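You operate a simulated robot arm through the tools that you are given. There is no shell and no other tool. Be economical: measure what you need, move in short steps, check, and stop when the job is done.

Carry out the task below with a simulated two-armed robot. There is one attempt and no reset: what you move stays moved.

JOB
Sand the crust off the terracotta tile and lay it in the tile tray.
Fine: tile into the board's nest first; hold the board still; pad back where it lay. Set down upright: sanding pad. What is to be rubbed or washed off counts as gone when no trace of it is left.

It is judged by the outcome, as a careful person would: the job done as asked, and still so three seconds after it is handed in. It fails if anything else is knocked over, pushed out of place, dropped, spilled or broken.

ROBOT AND FRAMES
Two 7-joint arms with two-finger parallel grippers on one trunk, on a base that drives. Base frame: it is fixed to the floor where the robot stands at the start and does not move with it; the origin is under the middle of the robot, x ahead of it, y to its left, z up; the surface under the hand at the start is at about z = 800. Readings come in mm, degrees, newtons and seconds.
The left shoulder is at the start at [70, 133, 1151], the right one opposite. With the tool pointing down near the work surface each hand reaches from about 100 to 640 mm from the robot's upright axis, wherever it stands, measured 20 degrees to its own side. Places, roughly: block magnet [500, -1250, 750]; drum lid [750, -2500, 1000]; dust cap [750, -1250, 1000]; foam dauber [500, -1750, 750]; grit drum [750, -2500, 750]; hose end [750, -1250, 750]; nest of the tile board [500, -300, 800]; orange tile tray [500, -800, 800]; screen frame [750, -1500, 750]; spare deck [750, -2750, 750]; try block [500, -2250, 750]. Payload 1.57 kg a hand.
The TCP of each hand is the grasp point between the finger pads, 30 mm short of the fingertips. In the tool frame z runs along the fingers and y along their closing line. The gripper opens to 80 mm. The fingers are 17 mm wide and 12 mm thick; the gripper's body (40 by 82 mm) begins 80 mm behind the TCP.
Orientation is told as [roll, pitch, yaw] about the base's x, y, z axes, in that order, counted from this pose: with the fingers straight down and closing along the base's y, the tool's x points along the base's -x, its y along +y and its z along -z.

CONTROLS
- The arms move only by the tool drive_tool. It takes "left_series", "right_series" or both (then of equal length, played together; a hand with none holds still); each is a list of rows, each an object of numbers (a shift or turn left out is 0, a gripper value left out holds the last): "x", "y", "z": the shift along the base's x, y, z in m; "wx", "wy", "wz": the turn, a rotation vector about the base's x, y, z in degrees. In form: [{"x": .., "y": .., "z": .., "wx": .., "wy": .., "wz": ..}, ...]. A call has 1 to 12 rows; each row is the pose to reach, as a shift and turn from the pose commanded when the call began. "left_hand" and "right_hand" are, for a hand that has rows, the opening, from 0 (shut) to 1 (fully open), set as the call begins (left out, the last holds). A row lasts 0.2 s, in which the tool goes at most 50 mm and 8.6 degrees; a call with a longer step from one row to the next is refused whole, and so is a gripper value outside its range. A pose out of reach is approached as far as the arm can. The call stops where the force on the tool passes 60 N (or 10 N more than at its start, if that is more) or the arm is blocked; 0.2 s more then pass. Each finger travels about 153 mm/s and halts on what it meets, pressing with about 23 N; the grip force reading is that of the motor and also rises with nothing between the fingers. The clock runs only during rows and for 0.2 s after the last one: add rows that repeat a pose to give the fingers time. It gives the time, the measured TCP pose, the force on the tool (base axes), the opening and the grip force at its end, in the units of the frame above (readings bear some noise), with the torque about the TCP (base axes, N m) and any sound that the robot's microphone picked up, and new pictures: "pictures" is both (left out), scene, wrist or none (wrist: the cameras of the hands that moved).
- Cameras (640 x 400 px; columns grow to the right, rows downward): "scene" is now at [125.4, -21.4, 1359.4]; the picture's right is [-0.28, -0.96, 0.00], its down [-0.73, 0.21, -0.66] and it looks along [0.63, -0.18, -0.76] (base axes); focal length 214 px, centre (320, 200). "left" rides on the left gripper at [72, 7, -122] in its tool frame; the picture's right is [-0.09, 1.00, 0.00], its down [-0.84, -0.08, -0.54] and it looks along [-0.54, -0.05, 0.84] (tool axes); focal length 238 px, centre (320, 200). "right" rides on the right gripper at [72, -7, -122] in its tool frame; the picture's right is [0.09, 1.00, 0.00], its down [-0.84, 0.08, -0.54] and it looks along [-0.54, 0.05, 0.84] (tool axes); focal length 238 px, centre (320, 200). There is no depth. A picture from a camera that has moved, and an enlarged one, comes with that camera's place and axes in the base frame and with its lens.
- lift_body(by): slides the trunk up (or, below 0, down) by that many mm; the arms and the scene camera ride with it, the base frame stays. It gives what a move gives, with no picture.
- drive_base(legs): drives the robot by 1 to 6 legs, each [ahead, left, turn to the left] in mm, mm and degrees, along the robot's own axes; the way and the turn of a leg run together, so that a leg with both is an arc; at most 1500 mm and 180 degrees a leg. The arms and the cameras ride along, it lands a little off, and it stops where it bumps. It gives what a move gives, and a new picture of the scene camera.
- pan_tilt(pan, tilt): turns the head with the scene camera to pan (to the left, within 86 degrees either way) and tilt (down, from -29 to 69), counted from straight ahead of the robot. It gives what a move gives, and a new picture of the scene camera.
- inspect(camera, box): a new picture of the part [left, top, right, bottom] of that camera's present view, enlarged. The clock stands still meanwhile.
- finish_job(): hands the job in; it is judged then, once.

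Go step by step. Nothing tells you exact positions but the pictures and the camera data: compare them with the known pose of the tool, close in by small moves and look again before you grip or let go. The budget is 120 turns and 260 pictures, counting those below and the enlarged ones. Unless the task says otherwise, let go and move clear before handing in, and close with one line.

The tools are called after ">>>" as name(argument=value, ...) on one line, values as JSON. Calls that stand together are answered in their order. drive_tool: Moves the arms, as the interface text tells. Its arguments: {"type":"object","properties":{"left_series":{"type":"array"},"left_hand":{"type":"number"},"right_series":{"type":"array"},"right_hand":{"type":"number"},"pictures":{"type":"string","enum":["both","scene","wrist","none"]}},"required":[]} The other tools are called the same way: lift_body (by) slides the trunk up or down; drive_base (legs) drives the base; pan_tilt (pan, tilt) turns the head that bears the scene camera; inspect (camera, box) takes an enlarged picture of a part of a camera's view; finish_job () hands the job in.

At the start:

```text
time: 0.0
left_ee_pos: [503.3, 90.4, 1071.2]
left_tcp_rot: [-0.1, 0.0, 0.0]
left_wrist_force: [-0.8, 0.6, 0.2]
left_ft_torque: [-0.02, 0.0, 0.01]
left_gripper_width: 79.7
left_finger_force: 0.1
right_ee_pos: [445.1, -278.2, 1068.1]
right_tcp_rot: [0.0, 0.0, 0.0]
right_wrist_force: [0.9, 0.0, 0.6]
right_ft_torque: [-0.01, -0.04, 0.05]
right_gripper_width: 80.1
right_finger_force: 0.0
trunk travel left (down, up): [-725.0, 215.0]
robot x, y, heading: [-0.3, 0.1, -0.1]
head pan, tilt: [-16.2, 49.0]
```

scene: 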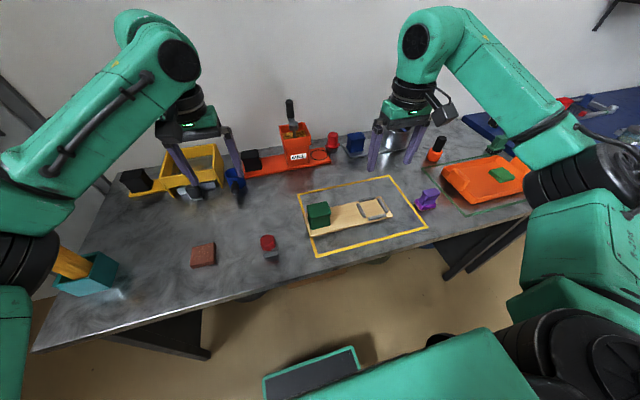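
right: 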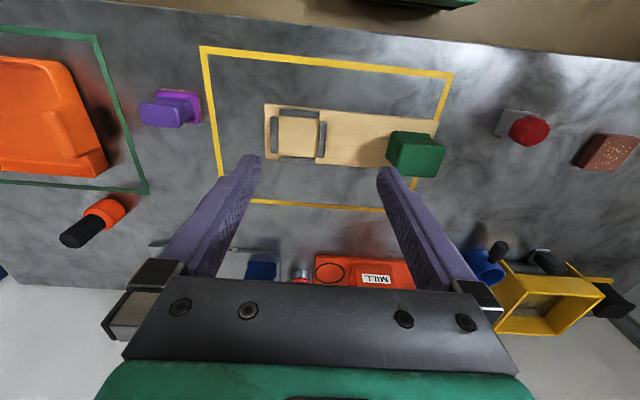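
left: 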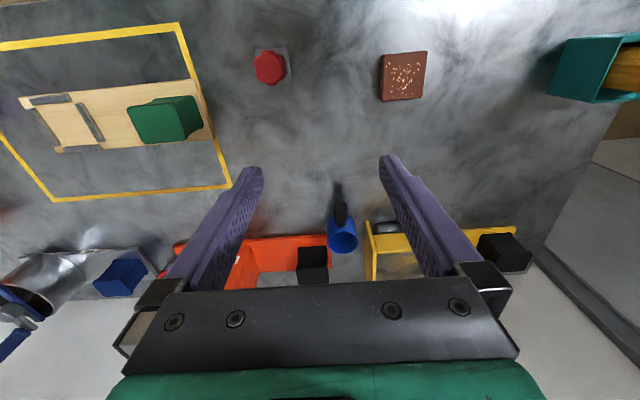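

I see a terracotta tile at the left, a wooden board with a nest and a green block in the yellow frame, a purple item, a red-knobbed item and the orange tray. I enlarge the views to tell the pad apart.

>>> inspect(camera="scene", box=[180, 160, 450, 280])

>>> inspect(camera="right", box=[120, 40, 460, 220])

>>> inspect(camera="left", box=[220, 20, 460, 150])

>>> inspect(camera="scene", box=[400, 90, 640, 230])

```text
2.37 times, centred on (315, 220) of scene
camera zoom: at [125.4, -21.4, 1359.4], right [-0.28, -0.96, 0.0], down [-0.73, 0.21, -0.66], along [0.63, -0.18, -0.76], focal length 508 px, centre (332, 153)
```

zoom: 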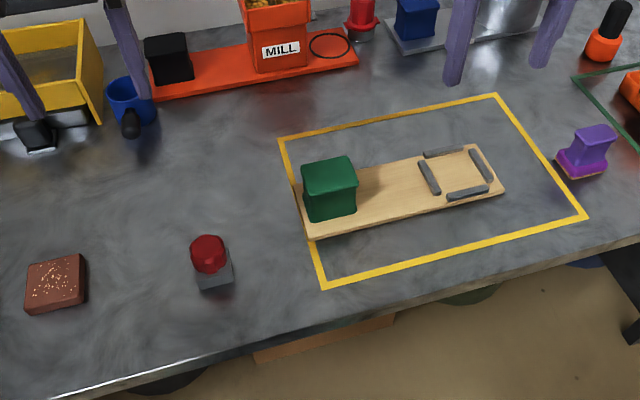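

```text
1.88 times, centred on (290, 130) of right
camera zoom: at [373.6, -283.6, 1190.3], right [-0.09, 1.0, 0.0], down [0.84, 0.08, 0.54], along [0.54, 0.05, -0.84], focal length 449 px, centre (376, 332)
```

zoom: 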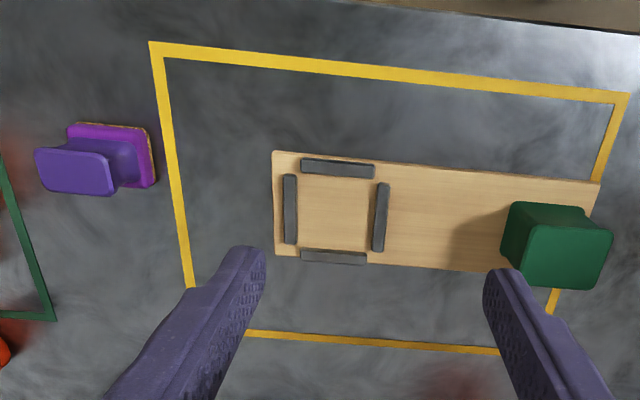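

```text
2.67 times, centred on (340, 85) of left
camera zoom: at [431.0, 98.3, 1193.0], right [0.09, 1.0, 0.0], down [0.84, -0.08, 0.54], along [0.54, -0.05, -0.84], focal length 636 px, centre (267, 507)
```

zoom: 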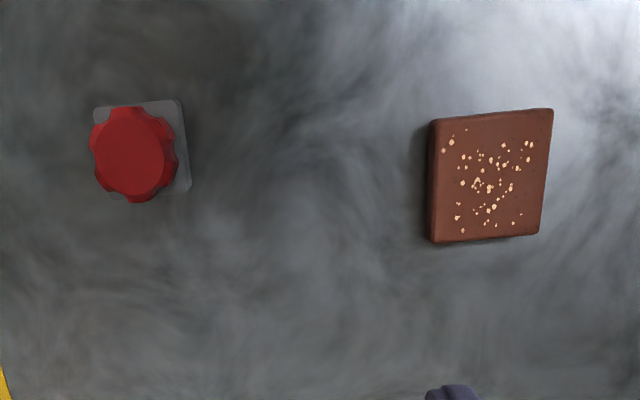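

```text
2.67 times, centred on (520, 160) of scene
camera zoom: at [125.4, -21.4, 1359.4], right [-0.28, -0.96, 0.0], down [-0.73, 0.21, -0.66], along [0.63, -0.18, -0.76], focal length 572 px, centre (-213, 307)
```

zoom: 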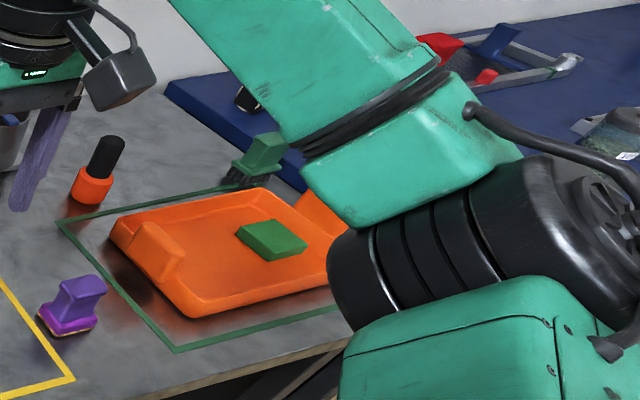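

The purple handled pad with the gritty underside near [468,-489] is the sanding pad; the tile is about 58 mm square near [477,215], and the green block is the board's handle. I bring the left hand above the tile and look.

>>> drive_tool(left_series=[{"x": -0.005, "y": 0.03, "z": -0.03}, {"x": -0.01, "y": 0.06, "z": -0.06}, {"x": -0.015, "y": 0.09, "z": -0.09}, {"x": -0.02, "y": 0.11, "z": -0.12}, {"x": -0.026, "y": 0.124, "z": -0.15}, {"x": -0.026, "y": 0.124, "z": -0.15}], left_hand=1, pictures="wrist")

>>> inspect(camera="left", box=[220, 60, 460, 210])

```text
time: 1.4
left_ee_pos: [477.2, 215.4, 921.2]
left_tcp_rot: [0.0, 0.1, 0.0]
left_wrist_force: [0.9, -0.1, -0.3]
left_ft_torque: [-0.01, 0.0, 0.03]
left_gripper_width: 80.1
left_finger_force: 0.0
right_ee_pos: [444.9, -277.2, 1068.2]
right_tcp_rot: [-0.1, 0.1, -0.1]
right_wrist_force: [-0.8, -0.2, 0.2]
right_ft_torque: [-0.02, 0.01, -0.01]
right_gripper_width: 79.8
right_finger_force: 0.1
trunk travel left (down, up): [-725.0, 215.0]
robot x, y, heading: [-2.0, 1.0, -0.1]
head pan, tilt: [-16.2, 49.0]
camera left: at [404.8, 222.5, 1043.2], right [0.09, 1.0, 0.0], down [0.84, -0.08, 0.54], along [0.54, -0.05, -0.84], focal length 238 px, centre (320, 200)
```

left: 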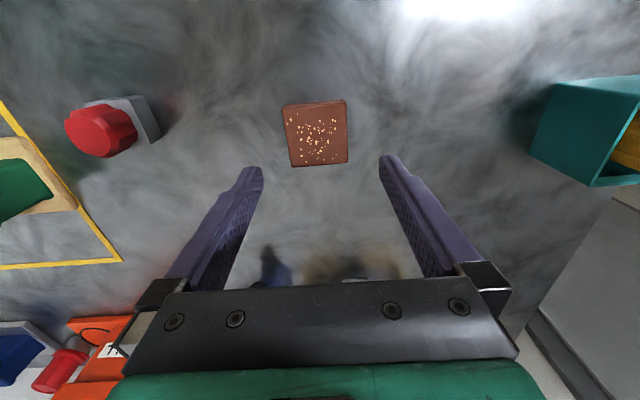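

```text
2.67 times, centred on (340, 135) of left
camera zoom: at [404.8, 222.5, 1043.2], right [0.09, 1.0, 0.0], down [0.84, -0.08, 0.54], along [0.54, -0.05, -0.84], focal length 636 px, centre (267, 373)
```

zoom: 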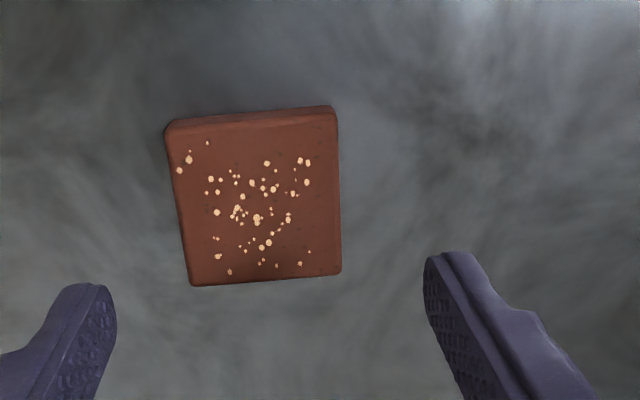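

The tile's centre works out near [477.5,212.7], edges square with the base axes, about 15–20 mm thick. I lower the open fingers around it, tips at about z 812, and look before gripping.

>>> drive_tool(left_series=[{"x": 0.0, "y": -0.0025, "z": -0.03}, {"x": 0.0, "y": -0.0025, "z": -0.06}, {"x": 0.0, "y": -0.0025, "z": -0.08}, {"x": 0.0, "y": -0.0025, "z": -0.08}], pictures="wrist")

>>> inspect(camera="left", box=[200, 60, 440, 210])

>>> inspect(camera="scene", box=[150, 180, 290, 280])

```text
time: 2.4
left_ee_pos: [476.6, 212.6, 840.8]
left_tcp_rot: [-0.1, 0.0, 0.0]
left_wrist_force: [-0.9, -1.4, 0.3]
left_ft_torque: [0.01, 0.01, 0.02]
left_gripper_width: 80.2
left_finger_force: 0.1
right_ee_pos: [444.3, -276.0, 1067.9]
right_tcp_rot: [0.0, 0.0, 0.0]
right_wrist_force: [-0.3, 0.2, 0.2]
right_ft_torque: [-0.01, 0.04, 0.0]
right_gripper_width: 79.7
right_finger_force: 0.0
trunk travel left (down, up): [-725.0, 215.0]
robot x, y, heading: [-1.0, -2.4, -0.2]
head pan, tilt: [-16.2, 49.0]
camera left: at [405.1, 219.8, 962.8], right [0.09, 1.0, 0.0], down [0.84, -0.08, 0.54], along [0.54, -0.05, -0.84], focal length 238 px, centre (320, 200)
```

left: 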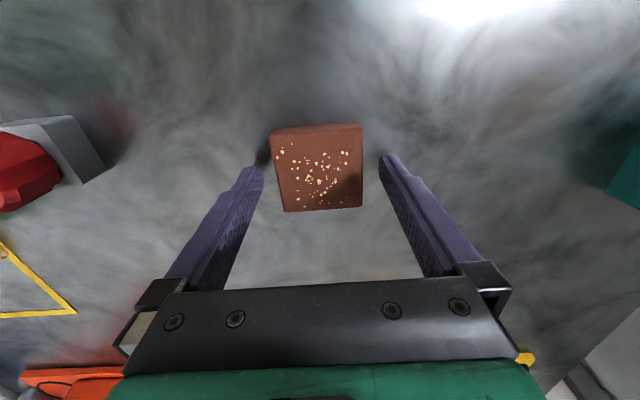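

```text
2.67 times, centred on (320, 135) of left
camera zoom: at [405.1, 219.8, 962.8], right [0.09, 1.0, 0.0], down [0.84, -0.08, 0.54], along [0.54, -0.05, -0.84], focal length 636 px, centre (320, 373)
```

zoom: 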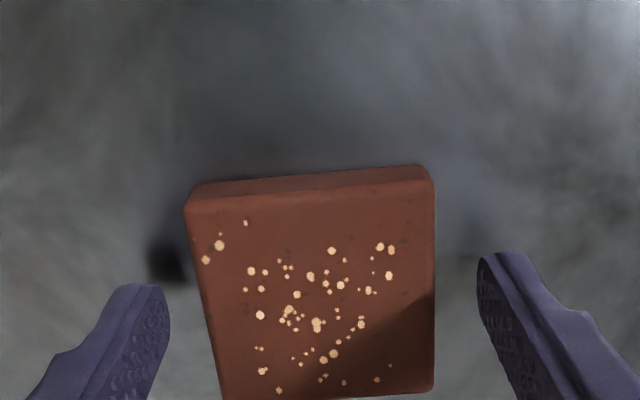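

```text
4.00 times, centred on (220, 230) of scene
camera zoom: at [125.3, -21.4, 1359.4], right [-0.28, -0.96, 0.0], down [-0.72, 0.21, -0.66], along [0.63, -0.18, -0.76], focal length 858 px, centre (720, 80)
```

zoom: 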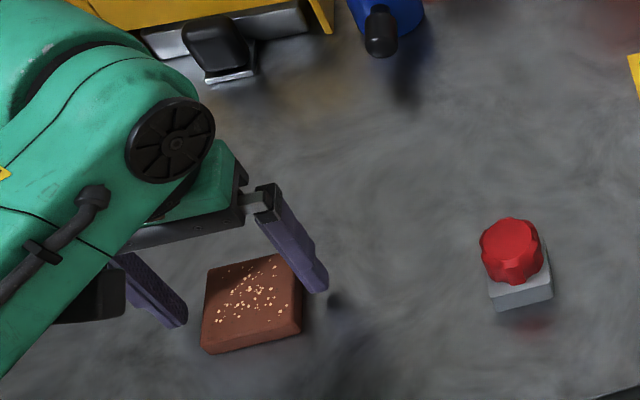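

The tile sits between the fingers with the tips about 5 mm below its top, which should clear the nest's bars. I close and lift.

>>> drive_tool(left_series=[{"z": 0}, {"z": 0}, {"z": 0}], left_hand=0, pictures="none")

>>> drive_tool(left_series=[{"z": 0.02}, {"z": 0.06}, {"z": 0.1}, {"z": 0.1}], pictures="wrist")

>>> inspect(camera="left", box=[200, 60, 440, 210])

```text
time: 3.2
left_ee_pos: [477.8, 212.1, 842.0]
left_tcp_rot: [0.0, -0.1, 0.1]
left_wrist_force: [1.0, 0.6, 0.7]
left_ft_torque: [0.0, 0.01, -0.04]
left_gripper_width: 59.3
left_finger_force: 23.4
right_ee_pos: [446.0, -277.3, 1069.1]
right_tcp_rot: [0.0, 0.0, 0.0]
right_wrist_force: [0.5, 0.0, 0.6]
right_ft_torque: [0.01, 0.02, -0.02]
right_gripper_width: 80.0
right_finger_force: 0.0
trunk travel left (down, up): [-725.0, 215.0]
robot x, y, heading: [-1.6, -3.1, 0.2]
head pan, tilt: [-16.2, 49.0]
```

```text
time: 4.2
left_ee_pos: [476.3, 212.6, 941.5]
left_tcp_rot: [0.1, 0.0, 0.0]
left_wrist_force: [0.2, -0.1, -0.7]
left_ft_torque: [-0.02, 0.01, 0.01]
left_gripper_width: 0.0
left_finger_force: 21.3
right_ee_pos: [443.9, -276.7, 1069.0]
right_tcp_rot: [0.0, 0.1, 0.1]
right_wrist_force: [0.7, -0.2, 0.8]
right_ft_torque: [-0.02, -0.02, 0.02]
right_gripper_width: 80.3
right_finger_force: 0.0
trunk travel left (down, up): [-725.0, 215.0]
robot x, y, heading: [-1.5, 0.1, -0.2]
head pan, tilt: [-16.2, 49.0]
camera left: at [404.2, 220.4, 1063.7], right [0.09, 1.0, 0.0], down [0.84, -0.08, 0.54], along [0.54, -0.05, -0.84], focal length 238 px, centre (320, 200)
```

left: 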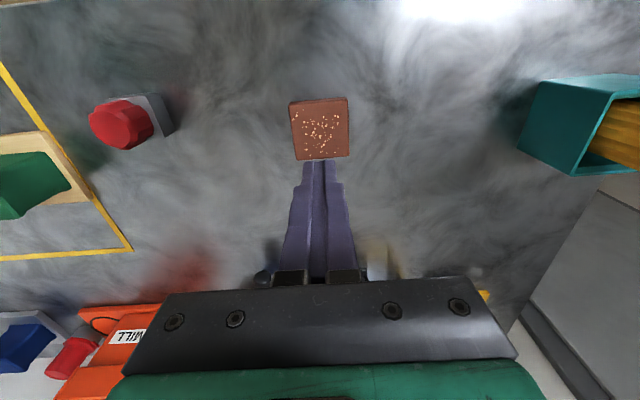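

```text
2.67 times, centred on (320, 135) of left
camera zoom: at [404.2, 220.4, 1063.7], right [0.09, 1.0, 0.0], down [0.84, -0.08, 0.54], along [0.54, -0.05, -0.84], focal length 636 px, centre (320, 373)
```

zoom: 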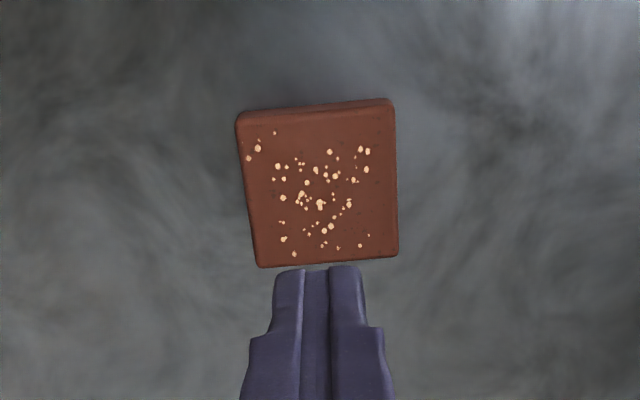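

The grip was too shallow and slipped off; the tile has stayed put at the same place. I reopen, go lower and grip again.

>>> drive_tool(left_series=[{"z": 0}, {"z": 0}, {"z": -0.04}, {"x": 0.001, "z": -0.08}, {"x": 0.001, "z": -0.107}, {"x": 0.001, "z": -0.107}], left_hand=1, pictures="none")

>>> drive_tool(left_series=[{"z": 0}, {"z": 0}, {"z": 0}], left_hand=0, pictures="none")

>>> drive_tool(left_series=[{"z": 0.01}, {"z": 0.02}, {"z": 0.03}, {"z": 0.04}], pictures="wrist")

```text
time: 5.6
left_ee_pos: [479.4, 212.4, 833.3]
left_tcp_rot: [-0.1, 0.0, -0.1]
left_wrist_force: [0.0, 0.1, -0.1]
left_ft_torque: [-0.03, 0.04, 0.0]
left_gripper_width: 80.0
left_finger_force: 0.1
right_ee_pos: [444.8, -277.8, 1067.6]
right_tcp_rot: [0.1, -0.1, 0.0]
right_wrist_force: [0.9, -0.8, 0.5]
right_ft_torque: [-0.01, 0.05, -0.03]
right_gripper_width: 80.2
right_finger_force: 0.1
trunk travel left (down, up): [-725.0, 215.0]
robot x, y, heading: [-3.1, -1.3, 0.1]
head pan, tilt: [-16.2, 49.0]
```

```text
time: 6.4
left_ee_pos: [478.9, 212.1, 833.2]
left_tcp_rot: [-0.1, 0.0, 0.0]
left_wrist_force: [0.4, 0.7, 0.1]
left_ft_torque: [-0.01, 0.0, 0.03]
left_gripper_width: 59.3
left_finger_force: 23.4
right_ee_pos: [444.9, -276.7, 1068.3]
right_tcp_rot: [-0.1, 0.0, 0.0]
right_wrist_force: [-0.5, -0.5, 0.3]
right_ft_torque: [-0.02, 0.0, 0.02]
right_gripper_width: 80.0
right_finger_force: 0.1
trunk travel left (down, up): [-725.0, 215.0]
robot x, y, heading: [1.4, 3.4, -0.1]
head pan, tilt: [-16.2, 49.0]
```

```text
time: 7.4
left_ee_pos: [478.4, 212.3, 874.7]
left_tcp_rot: [0.0, 0.1, 0.1]
left_wrist_force: [-0.3, -0.6, -1.7]
left_ft_torque: [-0.02, 0.02, 0.01]
left_gripper_width: 59.2
left_finger_force: 22.6
right_ee_pos: [445.3, -277.8, 1067.9]
right_tcp_rot: [-0.1, 0.0, 0.0]
right_wrist_force: [-1.3, 0.3, 0.2]
right_ft_torque: [-0.01, 0.04, -0.02]
right_gripper_width: 80.3
right_finger_force: 0.0
trunk travel left (down, up): [-725.0, 215.0]
robot x, y, heading: [-0.8, -2.5, 0.1]
head pan, tilt: [-16.2, 49.0]
camera left: at [405.5, 219.3, 995.8], right [0.09, 1.0, 0.0], down [0.84, -0.08, 0.54], along [0.54, -0.05, -0.84], focal length 238 px, centre (320, 200)
```

left: 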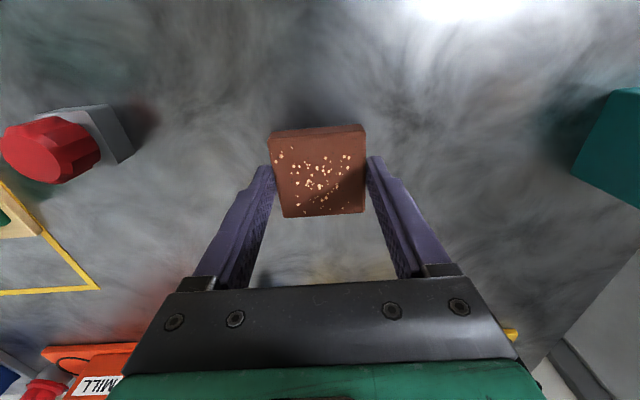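

The tile is held. I raise it well clear and drive the base 250 mm to the right.

>>> drive_tool(left_series=[{"z": 0.04}, {"z": 0.08}, {"z": 0.12}, {"z": 0.15}, {"z": 0.15}], pictures="none")

>>> drive_base(legs=[[0, -250, 0]])

>>> inspect(camera="right", box=[200, 0, 640, 275])

```text
time: 8.6
left_ee_pos: [477.2, 213.6, 1024.3]
left_tcp_rot: [0.1, 0.2, 0.1]
left_wrist_force: [-0.3, 0.0, 0.3]
left_ft_torque: [0.0, -0.02, 0.02]
left_gripper_width: 59.3
left_finger_force: 22.7
right_ee_pos: [444.4, -276.1, 1068.0]
right_tcp_rot: [0.0, 0.1, 0.0]
right_wrist_force: [0.4, -0.7, -0.3]
right_ft_torque: [-0.01, 0.0, 0.0]
right_gripper_width: 79.9
right_finger_force: 0.0
trunk travel left (down, up): [-725.0, 215.0]
robot x, y, heading: [1.1, 0.3, -0.2]
head pan, tilt: [-16.2, 49.0]
```

```text
time: 10.4
left_ee_pos: [477.9, -33.6, 1022.8]
left_tcp_rot: [-0.1, 0.0, 0.0]
left_wrist_force: [0.0, 0.2, -1.5]
left_ft_torque: [0.04, 0.0, 0.01]
left_gripper_width: 59.4
left_finger_force: 23.0
right_ee_pos: [445.1, -524.0, 1069.3]
right_tcp_rot: [-0.1, 0.0, 0.0]
right_wrist_force: [-0.3, -0.7, 0.2]
right_ft_torque: [-0.01, 0.02, 0.04]
right_gripper_width: 80.0
right_finger_force: 0.0
trunk travel left (down, up): [-725.0, 215.0]
robot x, y, heading: [-1.8, -249.3, 0.0]
head pan, tilt: [-16.2, 49.0]
camera scene: at [125.5, -268.2, 1359.4], right [-0.28, -0.96, 0.0], down [-0.73, 0.21, -0.66], along [0.63, -0.18, -0.76], focal length 214 px, centre (320, 200)
```

scene: 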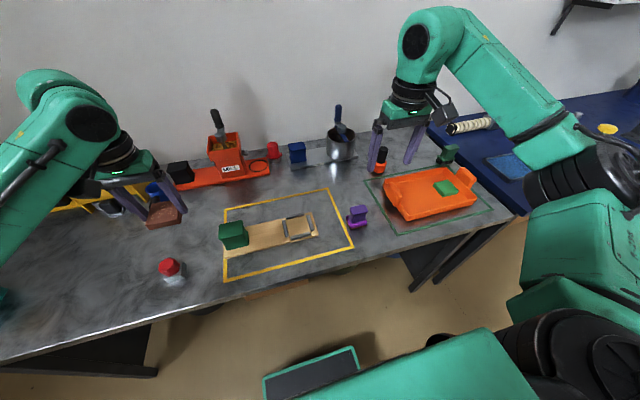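

```text
1.45 times, centred on (420, 138) of right
camera zoom: at [373.8, -530.4, 1190.6], right [-0.09, 1.0, 0.0], down [0.84, 0.08, 0.54], along [0.54, 0.05, -0.84], focal length 347 px, centre (174, 291)
```

zoom: 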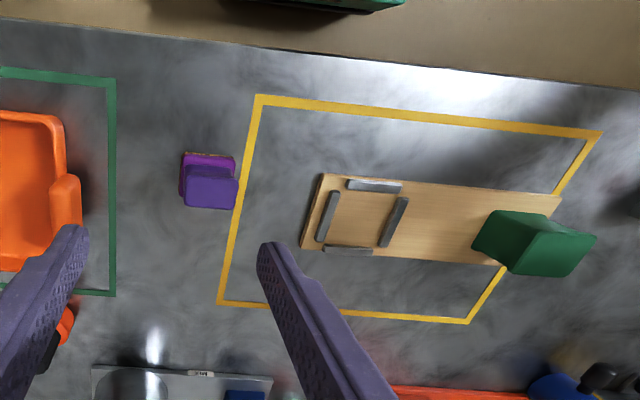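

I'll measure the nest precisely with the right hand's camera from nearer before bringing the tile in.

>>> drive_tool(right_series=[{"y": 0.04, "z": -0.02}, {"y": 0.08, "z": -0.04}, {"y": 0.12, "z": -0.06}, {"y": 0.16, "z": -0.08}, {"y": 0.2, "z": -0.1}, {"y": 0.2, "z": -0.1}], pictures="wrist")

>>> inspect(camera="right", box=[240, 60, 480, 210])

```text
time: 11.8
left_ee_pos: [478.2, -34.5, 1024.7]
left_tcp_rot: [0.1, 0.0, 0.0]
left_wrist_force: [0.0, 0.1, -0.6]
left_ft_torque: [0.03, -0.05, -0.05]
left_gripper_width: 59.3
left_finger_force: 23.4
right_ee_pos: [444.2, -326.1, 967.5]
right_tcp_rot: [0.1, 0.0, 0.0]
right_wrist_force: [0.1, 0.2, 0.2]
right_ft_torque: [-0.01, 0.01, 0.0]
right_gripper_width: 79.6
right_finger_force: 0.1
trunk travel left (down, up): [-725.0, 215.0]
robot x, y, heading: [-3.7, -244.2, 0.1]
head pan, tilt: [-16.2, 49.0]
camera right: at [373.5, -332.1, 1089.8], right [-0.09, 1.0, 0.0], down [0.84, 0.08, 0.54], along [0.54, 0.05, -0.84], focal length 238 px, centre (320, 200)
```

right: 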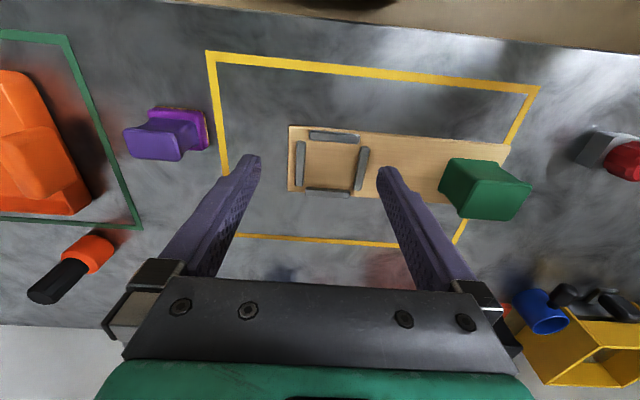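

```text
2.67 times, centred on (360, 135) of right
camera zoom: at [373.5, -332.1, 1089.8], right [-0.09, 1.0, 0.0], down [0.84, 0.08, 0.54], along [0.54, 0.05, -0.84], focal length 636 px, centre (213, 373)
```

zoom: 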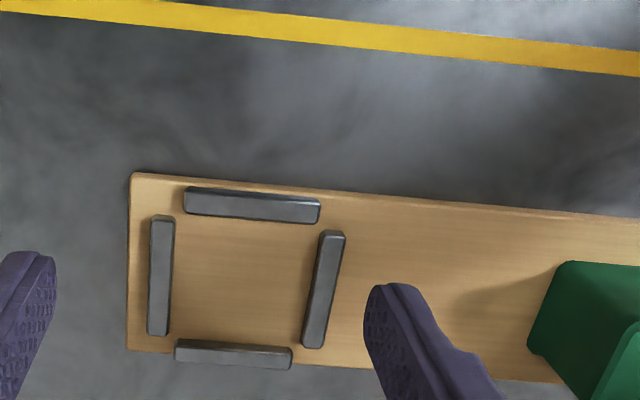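

The nest measures about 65×62 mm inside, centred near [500.4,-307.5]. I move the right hand back out and bring the tile above the nest.

>>> drive_tool(right_series=[{"y": -0.04, "z": 0.02}, {"y": -0.08, "z": 0.04}, {"y": -0.12, "z": 0.06}, {"y": -0.16, "z": 0.08}, {"y": -0.2, "z": 0.1}, {"y": -0.24, "z": 0.1}, {"y": -0.24, "z": 0.1}, {"y": -0.24, "z": 0.1}, {"y": -0.24, "z": 0.1}], left_series=[{"y": -0.02}, {"x": 0.005, "y": -0.05}, {"x": 0.01, "y": -0.09}, {"x": 0.015, "y": -0.13}, {"x": 0.02, "y": -0.17}, {"x": 0.0222, "y": -0.21}, {"x": 0.0222, "y": -0.25, "z": -0.02}, {"x": 0.0222, "y": -0.2735, "z": -0.06}, {"x": 0.0222, "y": -0.2735, "z": -0.1}], pictures="both")

>>> inspect(camera="left", box=[200, 60, 440, 210])

```text
time: 13.8
left_ee_pos: [499.9, -307.8, 921.1]
left_tcp_rot: [0.0, 0.0, -0.1]
left_wrist_force: [0.3, -0.4, -0.7]
left_ft_torque: [0.01, 0.0, 0.03]
left_gripper_width: 59.1
left_finger_force: 23.4
right_ee_pos: [444.8, -564.8, 1067.5]
right_tcp_rot: [-0.1, 0.1, 0.0]
right_wrist_force: [-0.4, 0.4, 0.0]
right_ft_torque: [0.03, 0.0, 0.01]
right_gripper_width: 80.0
right_finger_force: 0.0
trunk travel left (down, up): [-725.0, 215.0]
robot x, y, heading: [1.6, -246.5, 0.1]
head pan, tilt: [-16.2, 49.0]
camera scene: at [126.0, -269.4, 1359.4], right [-0.28, -0.96, 0.0], down [-0.73, 0.21, -0.66], along [0.63, -0.18, -0.76], focal length 214 px, centre (320, 200)
camera right: at [374.3, -571.5, 1189.7], right [-0.09, 1.0, 0.0], down [0.84, 0.08, 0.54], along [0.54, 0.05, -0.84], focal length 238 px, centre (320, 200)
camera left: at [427.5, -301.9, 1045.0], right [0.09, 1.0, 0.0], down [0.84, -0.08, 0.54], along [0.54, -0.05, -0.84], focal length 238 px, centre (320, 200)
```

scene: 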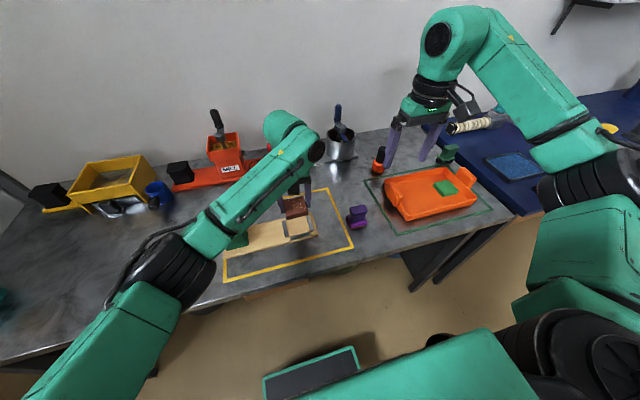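
right: 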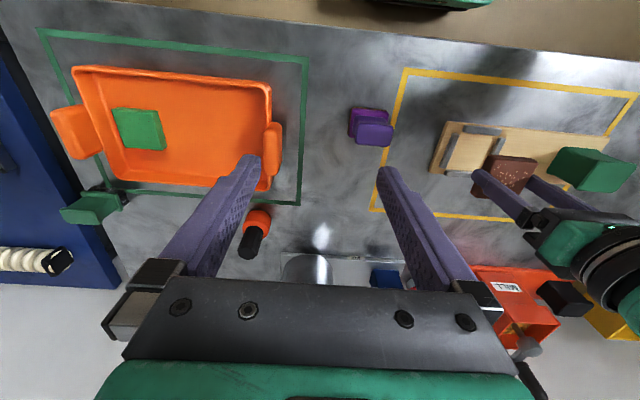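
left: 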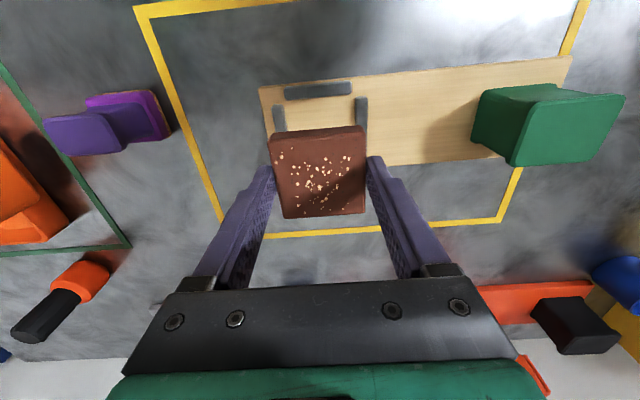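

```text
2.67 times, centred on (320, 135) of left
camera zoom: at [427.5, -301.9, 1045.0], right [0.09, 1.0, 0.0], down [0.84, -0.08, 0.54], along [0.54, -0.05, -0.84], focal length 636 px, centre (320, 373)
```

zoom: 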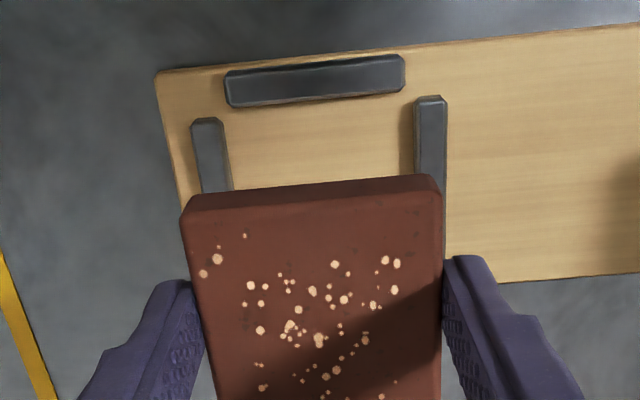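

The two views put the bar tops nearer z≈830 and the nest centre near x≈496–497, y≈-307. I descend to just above the bars and bring the right camera closer for a side view.

>>> drive_tool(left_series=[{"x": -0.003, "z": -0.02}, {"x": -0.003, "y": 0.0005, "z": -0.04}, {"x": -0.003, "y": 0.0005, "z": -0.04}, {"x": -0.003, "y": 0.0005, "z": -0.04}], right_series=[{"y": 0.03, "z": -0.03}, {"y": 0.06, "z": -0.06}, {"y": 0.09, "z": -0.09}, {"y": 0.1, "z": -0.12}], pictures="none")

>>> inspect(camera="left", box=[230, 80, 410, 192])

>>> inspect(camera="right", box=[340, 80, 580, 230])

>>> inspect(camera="scene", box=[220, 170, 380, 270])

```text
time: 14.8
left_ee_pos: [496.4, -308.2, 883.6]
left_tcp_rot: [0.0, 0.1, 0.0]
left_wrist_force: [-0.3, -0.3, -1.6]
left_ft_torque: [-0.04, -0.01, -0.04]
left_gripper_width: 59.4
left_finger_force: 23.1
right_ee_pos: [446.0, -464.9, 947.3]
right_tcp_rot: [0.1, 0.0, -0.1]
right_wrist_force: [0.3, -0.2, -0.2]
right_ft_torque: [-0.01, -0.02, -0.01]
right_gripper_width: 79.9
right_finger_force: 0.1
trunk travel left (down, up): [-725.0, 215.0]
robot x, y, heading: [0.2, -252.4, 0.0]
head pan, tilt: [-16.2, 49.0]
```

```text
3.56 times, centred on (320, 136) of left
camera zoom: at [424.1, -301.2, 1005.1], right [0.09, 1.0, 0.0], down [0.84, -0.08, 0.54], along [0.54, -0.05, -0.84], focal length 848 px, centre (320, 428)
```

zoom: 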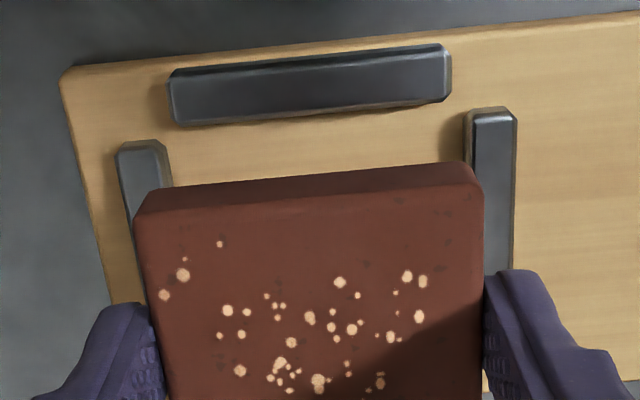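

```text
2.67 times, centred on (460, 155) of right
camera zoom: at [374.4, -471.3, 1069.8], right [-0.09, 1.0, 0.0], down [0.84, 0.08, 0.54], along [0.54, 0.05, -0.84], focal length 636 px, centre (-53, 320)
```

zoom: 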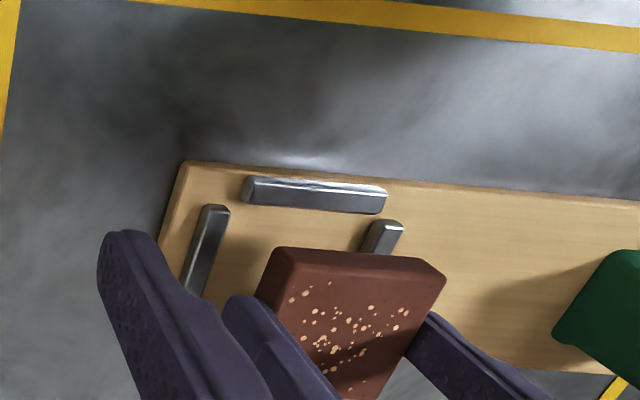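

```text
4.00 times, centred on (300, 220) of scene
camera zoom: at [126.0, -269.9, 1359.3], right [-0.28, -0.96, 0.0], down [-0.73, 0.21, -0.66], along [0.63, -0.18, -0.76], focal length 858 px, centre (400, 120)
```

zoom: 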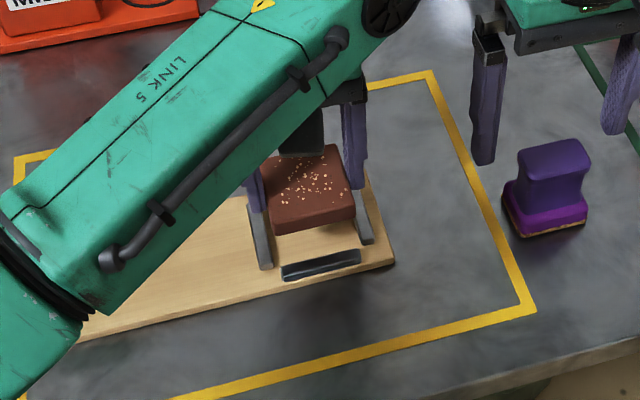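

In the left view the tile is about 1.8 mm too far right and 1.5 mm too far from the robot relative to the nest. I correct and lower until its underside is just inside the bars.

>>> drive_tool(left_series=[{"x": -0.0015, "y": 0.0018, "z": 0}, {"x": -0.0015, "y": 0.0018, "z": -0.008}, {"x": -0.0015, "y": 0.0018, "z": -0.016}, {"x": -0.0015, "y": 0.0018, "z": -0.02}, {"x": -0.0015, "y": 0.0018, "z": -0.023}, {"x": -0.0015, "y": 0.0018, "z": -0.023}], pictures="none")

>>> inspect(camera="left", box=[230, 80, 410, 192])

>>> inspect(camera="right", box=[380, 110, 540, 210])

>>> inspect(camera="scene", box=[260, 190, 340, 240])

```text
time: 16.2
left_ee_pos: [494.7, -306.1, 862.0]
left_tcp_rot: [0.0, 0.0, 0.1]
left_wrist_force: [-0.4, 0.6, -0.8]
left_ft_torque: [-0.02, -0.01, 0.0]
left_gripper_width: 59.3
left_finger_force: 23.2
right_ee_pos: [445.0, -465.8, 948.2]
right_tcp_rot: [0.0, 0.0, 0.0]
right_wrist_force: [0.8, 0.9, -0.2]
right_ft_torque: [0.02, -0.01, -0.02]
right_gripper_width: 80.0
right_finger_force: 0.0
trunk travel left (down, up): [-725.0, 215.0]
robot x, y, heading: [-2.0, -247.8, -0.2]
head pan, tilt: [-16.2, 49.0]
```

```text
3.56 times, centred on (320, 136) of left
camera zoom: at [422.5, -298.7, 983.2], right [0.09, 1.0, 0.0], down [0.84, -0.08, 0.54], along [0.54, -0.05, -0.84], focal length 848 px, centre (320, 428)
```

zoom: 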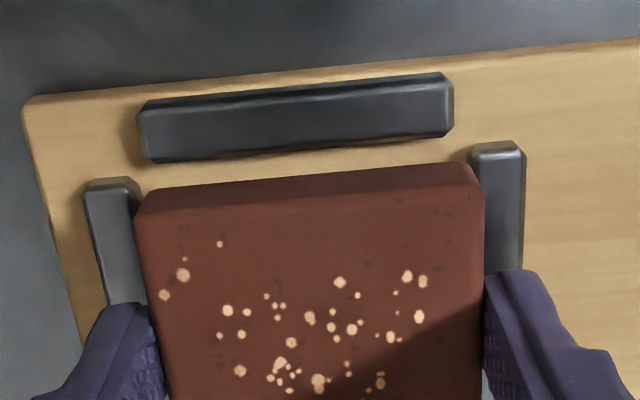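

```text
4.00 times, centred on (460, 160) of right
camera zoom: at [374.1, -471.2, 1070.3], right [-0.09, 1.0, 0.0], down [0.84, 0.08, 0.54], along [0.54, 0.05, -0.84], focal length 953 px, centre (-240, 360)
```

zoom: 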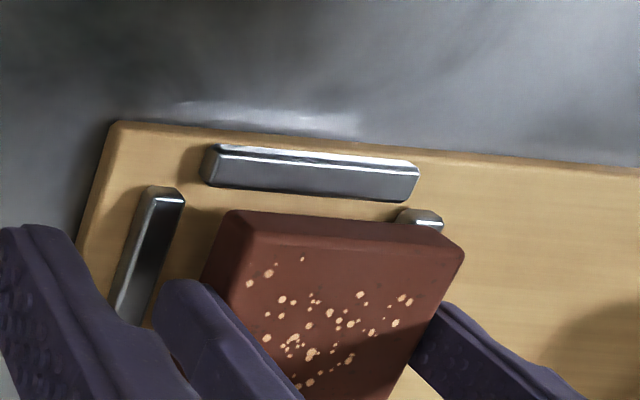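

```text
8.00 times, centred on (300, 215) of scene
camera zoom: at [125.5, -269.5, 1359.3], right [-0.28, -0.96, 0.0], down [-0.73, 0.21, -0.66], along [0.63, -0.18, -0.76], focal length 1716 px, centre (480, 80)
```

zoom: 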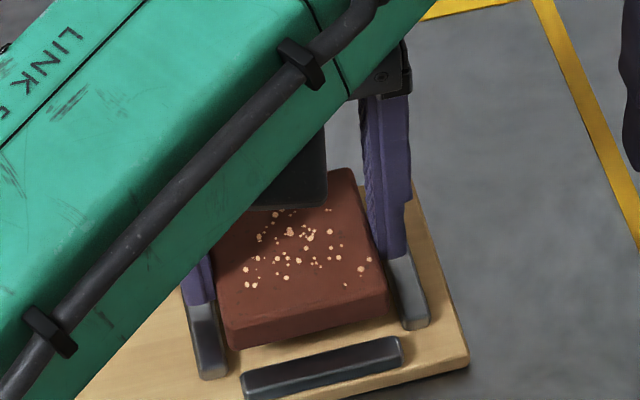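

The tile sits nearly centred. I shade it 0.7 mm toward the robot and lower 4 mm more, watching the force.

>>> drive_tool(left_series=[{"x": -0.0007, "z": -0.001}, {"x": -0.0007, "z": -0.002}, {"x": -0.0007, "z": -0.003}, {"x": -0.0007, "z": -0.004}, {"x": -0.0007, "z": -0.004}], pictures="none")

>>> inspect(camera="left", box=[230, 80, 410, 192])

>>> inspect(camera="scene", box=[260, 190, 340, 240])

```text
time: 17.4
left_ee_pos: [494.4, -305.4, 856.9]
left_tcp_rot: [0.0, 0.0, 0.2]
left_wrist_force: [-0.2, -0.9, -1.7]
left_ft_torque: [-0.02, 0.04, 0.03]
left_gripper_width: 59.4
left_finger_force: 22.7
right_ee_pos: [445.3, -465.1, 948.0]
right_tcp_rot: [0.0, 0.0, 0.0]
right_wrist_force: [0.9, 0.5, -0.2]
right_ft_torque: [0.0, -0.05, -0.01]
right_gripper_width: 80.1
right_finger_force: 0.1
trunk travel left (down, up): [-725.0, 215.0]
robot x, y, heading: [1.3, -246.9, -0.1]
head pan, tilt: [-16.2, 49.0]
```

```text
3.56 times, centred on (320, 136) of left
camera zoom: at [421.9, -299.3, 978.9], right [0.09, 1.0, 0.0], down [0.84, -0.08, 0.54], along [0.54, -0.05, -0.84], focal length 848 px, centre (320, 428)
```

zoom: 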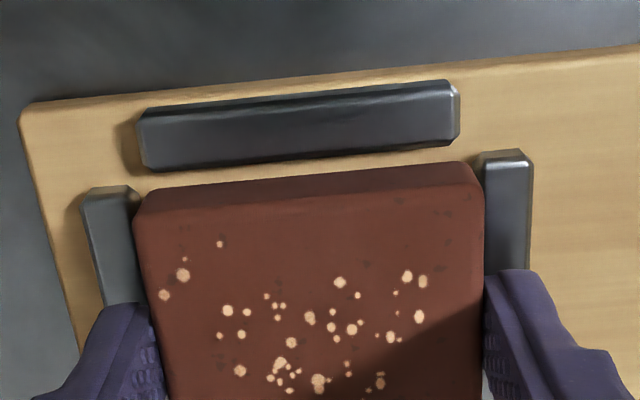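

```text
8.00 times, centred on (300, 215) of scene
camera zoom: at [125.6, -269.5, 1359.3], right [-0.28, -0.96, 0.0], down [-0.73, 0.21, -0.66], along [0.63, -0.18, -0.76], focal length 1716 px, centre (480, 80)
```

zoom: 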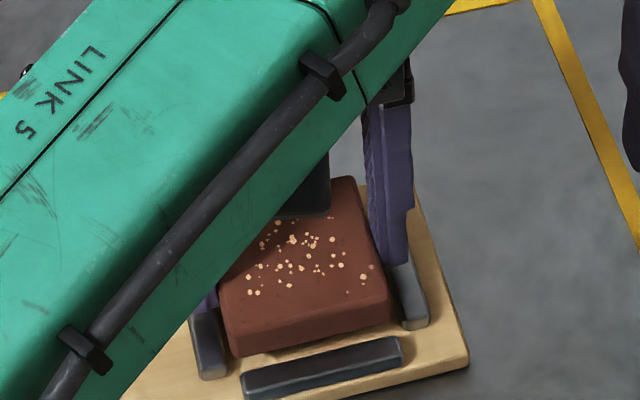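

No contact yet. I continue down in small steps.

>>> drive_tool(left_series=[{"z": -0.0015}, {"z": -0.003}, {"z": -0.003}], pictures="none")

>>> inspect(camera="scene", box=[260, 190, 340, 240])

```text
time: 18.2
left_ee_pos: [495.6, -305.9, 853.2]
left_tcp_rot: [0.0, 0.2, 0.1]
left_wrist_force: [0.1, -0.5, -0.3]
left_ft_torque: [-0.01, -0.01, 0.01]
left_gripper_width: 59.2
left_finger_force: 23.1
right_ee_pos: [446.4, -465.2, 948.3]
right_tcp_rot: [0.0, 0.0, -0.1]
right_wrist_force: [-0.7, -0.2, -0.6]
right_ft_torque: [-0.03, 0.02, -0.04]
right_gripper_width: 80.0
right_finger_force: 0.1
trunk travel left (down, up): [-725.0, 215.0]
robot x, y, heading: [2.1, -242.8, -0.0]
head pan, tilt: [-16.2, 49.0]
```

```text
8.00 times, centred on (300, 215) of scene
camera zoom: at [125.6, -269.5, 1359.3], right [-0.28, -0.96, 0.0], down [-0.73, 0.21, -0.66], along [0.63, -0.18, -0.76], focal length 1716 px, centre (480, 80)
```

zoom: 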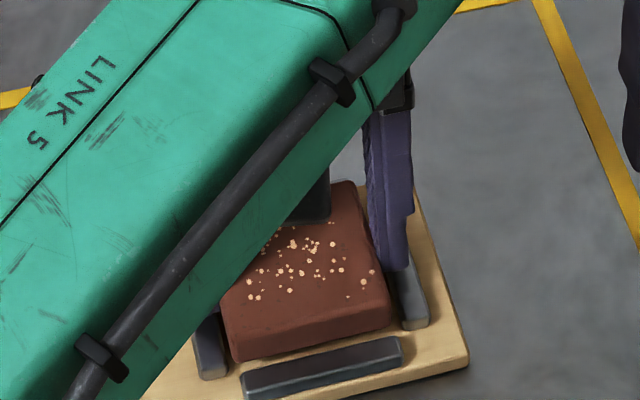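

Still free. Another 3 mm.

>>> drive_tool(left_series=[{"z": -0.001}, {"z": -0.002}, {"z": -0.003}, {"z": -0.003}], pictures="none")

>>> inspect(camera="left", box=[230, 80, 410, 192])

```text
time: 19.2
left_ee_pos: [496.0, -305.5, 850.7]
left_tcp_rot: [-0.1, -0.1, 0.0]
left_wrist_force: [0.5, 0.6, -0.4]
left_ft_torque: [-0.02, -0.01, 0.03]
left_gripper_width: 59.4
left_finger_force: 22.7
right_ee_pos: [444.7, -465.7, 948.1]
right_tcp_rot: [0.1, 0.0, 0.0]
right_wrist_force: [-0.7, 0.1, -0.9]
right_ft_torque: [0.0, -0.01, -0.01]
right_gripper_width: 79.9
right_finger_force: 0.0
trunk travel left (down, up): [-725.0, 215.0]
robot x, y, heading: [-1.9, -247.9, -0.1]
head pan, tilt: [-16.2, 49.0]
```

```text
3.56 times, centred on (320, 136) of left
camera zoom: at [422.2, -299.2, 972.9], right [0.09, 1.0, 0.0], down [0.84, -0.08, 0.54], along [0.54, -0.05, -0.84], focal length 848 px, centre (320, 428)
```

zoom: 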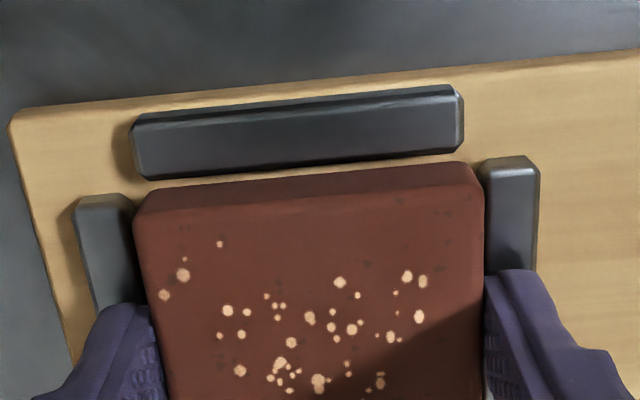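

Still no contact; bars are lower than I reckoned. I continue, with a hair of shift away from the near bar.

>>> drive_tool(left_series=[{"x": 0.0006, "z": -0.001}, {"x": 0.0006, "z": -0.002}, {"x": 0.0006, "z": -0.003}, {"x": 0.0006, "z": -0.003}], pictures="none")

>>> inspect(camera="scene", box=[260, 190, 340, 240])

>>> inspect(camera="right", box=[380, 110, 540, 210])

```text
time: 20.2
left_ee_pos: [494.5, -305.6, 848.0]
left_tcp_rot: [-0.1, -0.1, 0.1]
left_wrist_force: [1.9, 1.6, 3.6]
left_ft_torque: [0.14, -0.05, 0.04]
left_gripper_width: 59.3
left_finger_force: 22.7
right_ee_pos: [445.6, -464.0, 948.1]
right_tcp_rot: [0.0, 0.0, 0.1]
right_wrist_force: [-0.9, 0.2, 0.4]
right_ft_torque: [-0.02, 0.02, 0.01]
right_gripper_width: 80.1
right_finger_force: 0.0
trunk travel left (down, up): [-725.0, 215.0]
robot x, y, heading: [-0.1, -247.1, 0.2]
head pan, tilt: [-16.2, 49.0]
```

```text
8.00 times, centred on (300, 215) of scene
camera zoom: at [124.9, -269.1, 1359.5], right [-0.28, -0.96, 0.0], down [-0.72, 0.21, -0.66], along [0.63, -0.18, -0.75], focal length 1716 px, centre (480, 80)
```

zoom: 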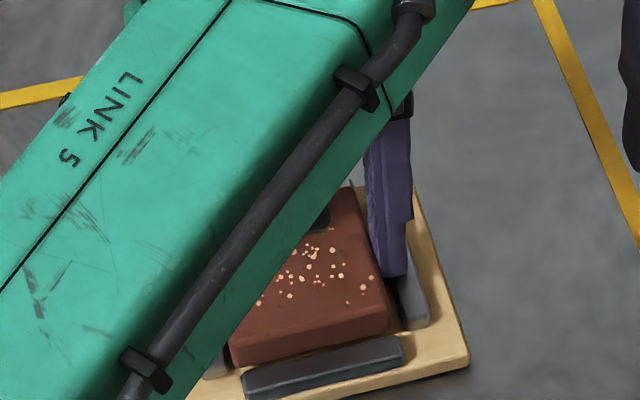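

```text
4.00 times, centred on (460, 160) of right
camera zoom: at [373.6, -470.9, 1070.6], right [-0.09, 1.0, 0.0], down [0.84, 0.08, 0.54], along [0.54, 0.05, -0.84], focal length 953 px, centre (-240, 360)
```

zoom: 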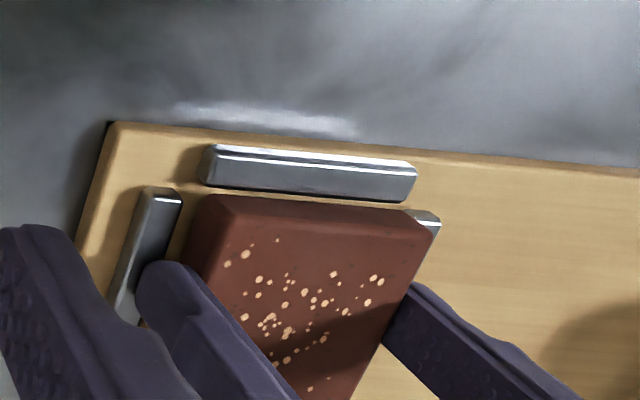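

The +y finger now rests lightly on a bar top, with the tile's underside some 3 mm below the bar tops. I release it into the nest and rise.

>>> drive_tool(left_series=[{"z": 0.0005}, {"z": 0.0005}, {"z": 0.0005}], left_hand=1, pictures="none")

>>> drive_tool(left_series=[{"z": 0.03}, {"z": 0.07}, {"z": 0.1}, {"z": 0.1}], pictures="none")

>>> inspect(camera="left", box=[200, 60, 440, 210])

>>> inspect(camera="right", box=[380, 110, 540, 210])

```text
time: 21.0
left_ee_pos: [494.4, -306.4, 848.7]
left_tcp_rot: [0.0, 0.0, -0.1]
left_wrist_force: [0.0, -1.0, 3.1]
left_ft_torque: [0.1, 0.05, -0.04]
left_gripper_width: 79.2
left_finger_force: 0.1
right_ee_pos: [444.9, -464.1, 948.7]
right_tcp_rot: [0.0, 0.0, 0.1]
right_wrist_force: [-0.3, -1.2, -0.3]
right_ft_torque: [0.03, -0.01, -0.02]
right_gripper_width: 80.0
right_finger_force: 0.0
trunk travel left (down, up): [-725.0, 215.0]
robot x, y, heading: [2.6, -248.5, 0.2]
head pan, tilt: [-16.2, 49.0]
```

```text
time: 22.0
left_ee_pos: [495.0, -306.5, 949.8]
left_tcp_rot: [0.1, 0.1, 0.1]
left_wrist_force: [0.2, 0.6, 0.6]
left_ft_torque: [0.02, 0.02, -0.02]
left_gripper_width: 80.4
left_finger_force: 0.0
right_ee_pos: [446.0, -465.4, 948.7]
right_tcp_rot: [0.0, 0.0, 0.0]
right_wrist_force: [-0.2, -0.9, -0.2]
right_ft_torque: [-0.01, 0.0, 0.0]
right_gripper_width: 79.9
right_finger_force: 0.1
trunk travel left (down, up): [-725.0, 215.0]
robot x, y, heading: [0.4, -250.4, 0.1]
head pan, tilt: [-16.2, 49.0]
```

```text
2.67 times, centred on (320, 135) of left
camera zoom: at [423.3, -299.4, 1070.6], right [0.09, 1.0, 0.0], down [0.84, -0.08, 0.54], along [0.54, -0.05, -0.84], focal length 636 px, centre (320, 373)
```

zoom: 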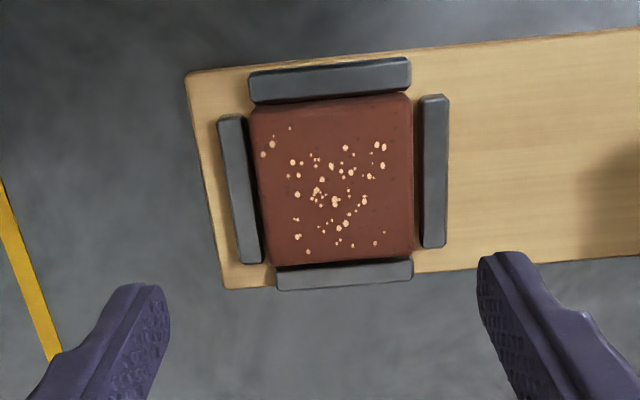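

```text
4.00 times, centred on (460, 160) of right
camera zoom: at [373.8, -471.9, 1070.2], right [-0.09, 1.0, 0.0], down [0.84, 0.08, 0.54], along [0.54, 0.05, -0.84], focal length 953 px, centre (-240, 360)
```

zoom: 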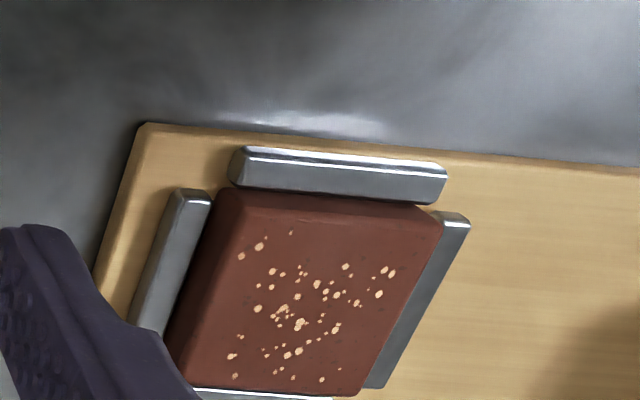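

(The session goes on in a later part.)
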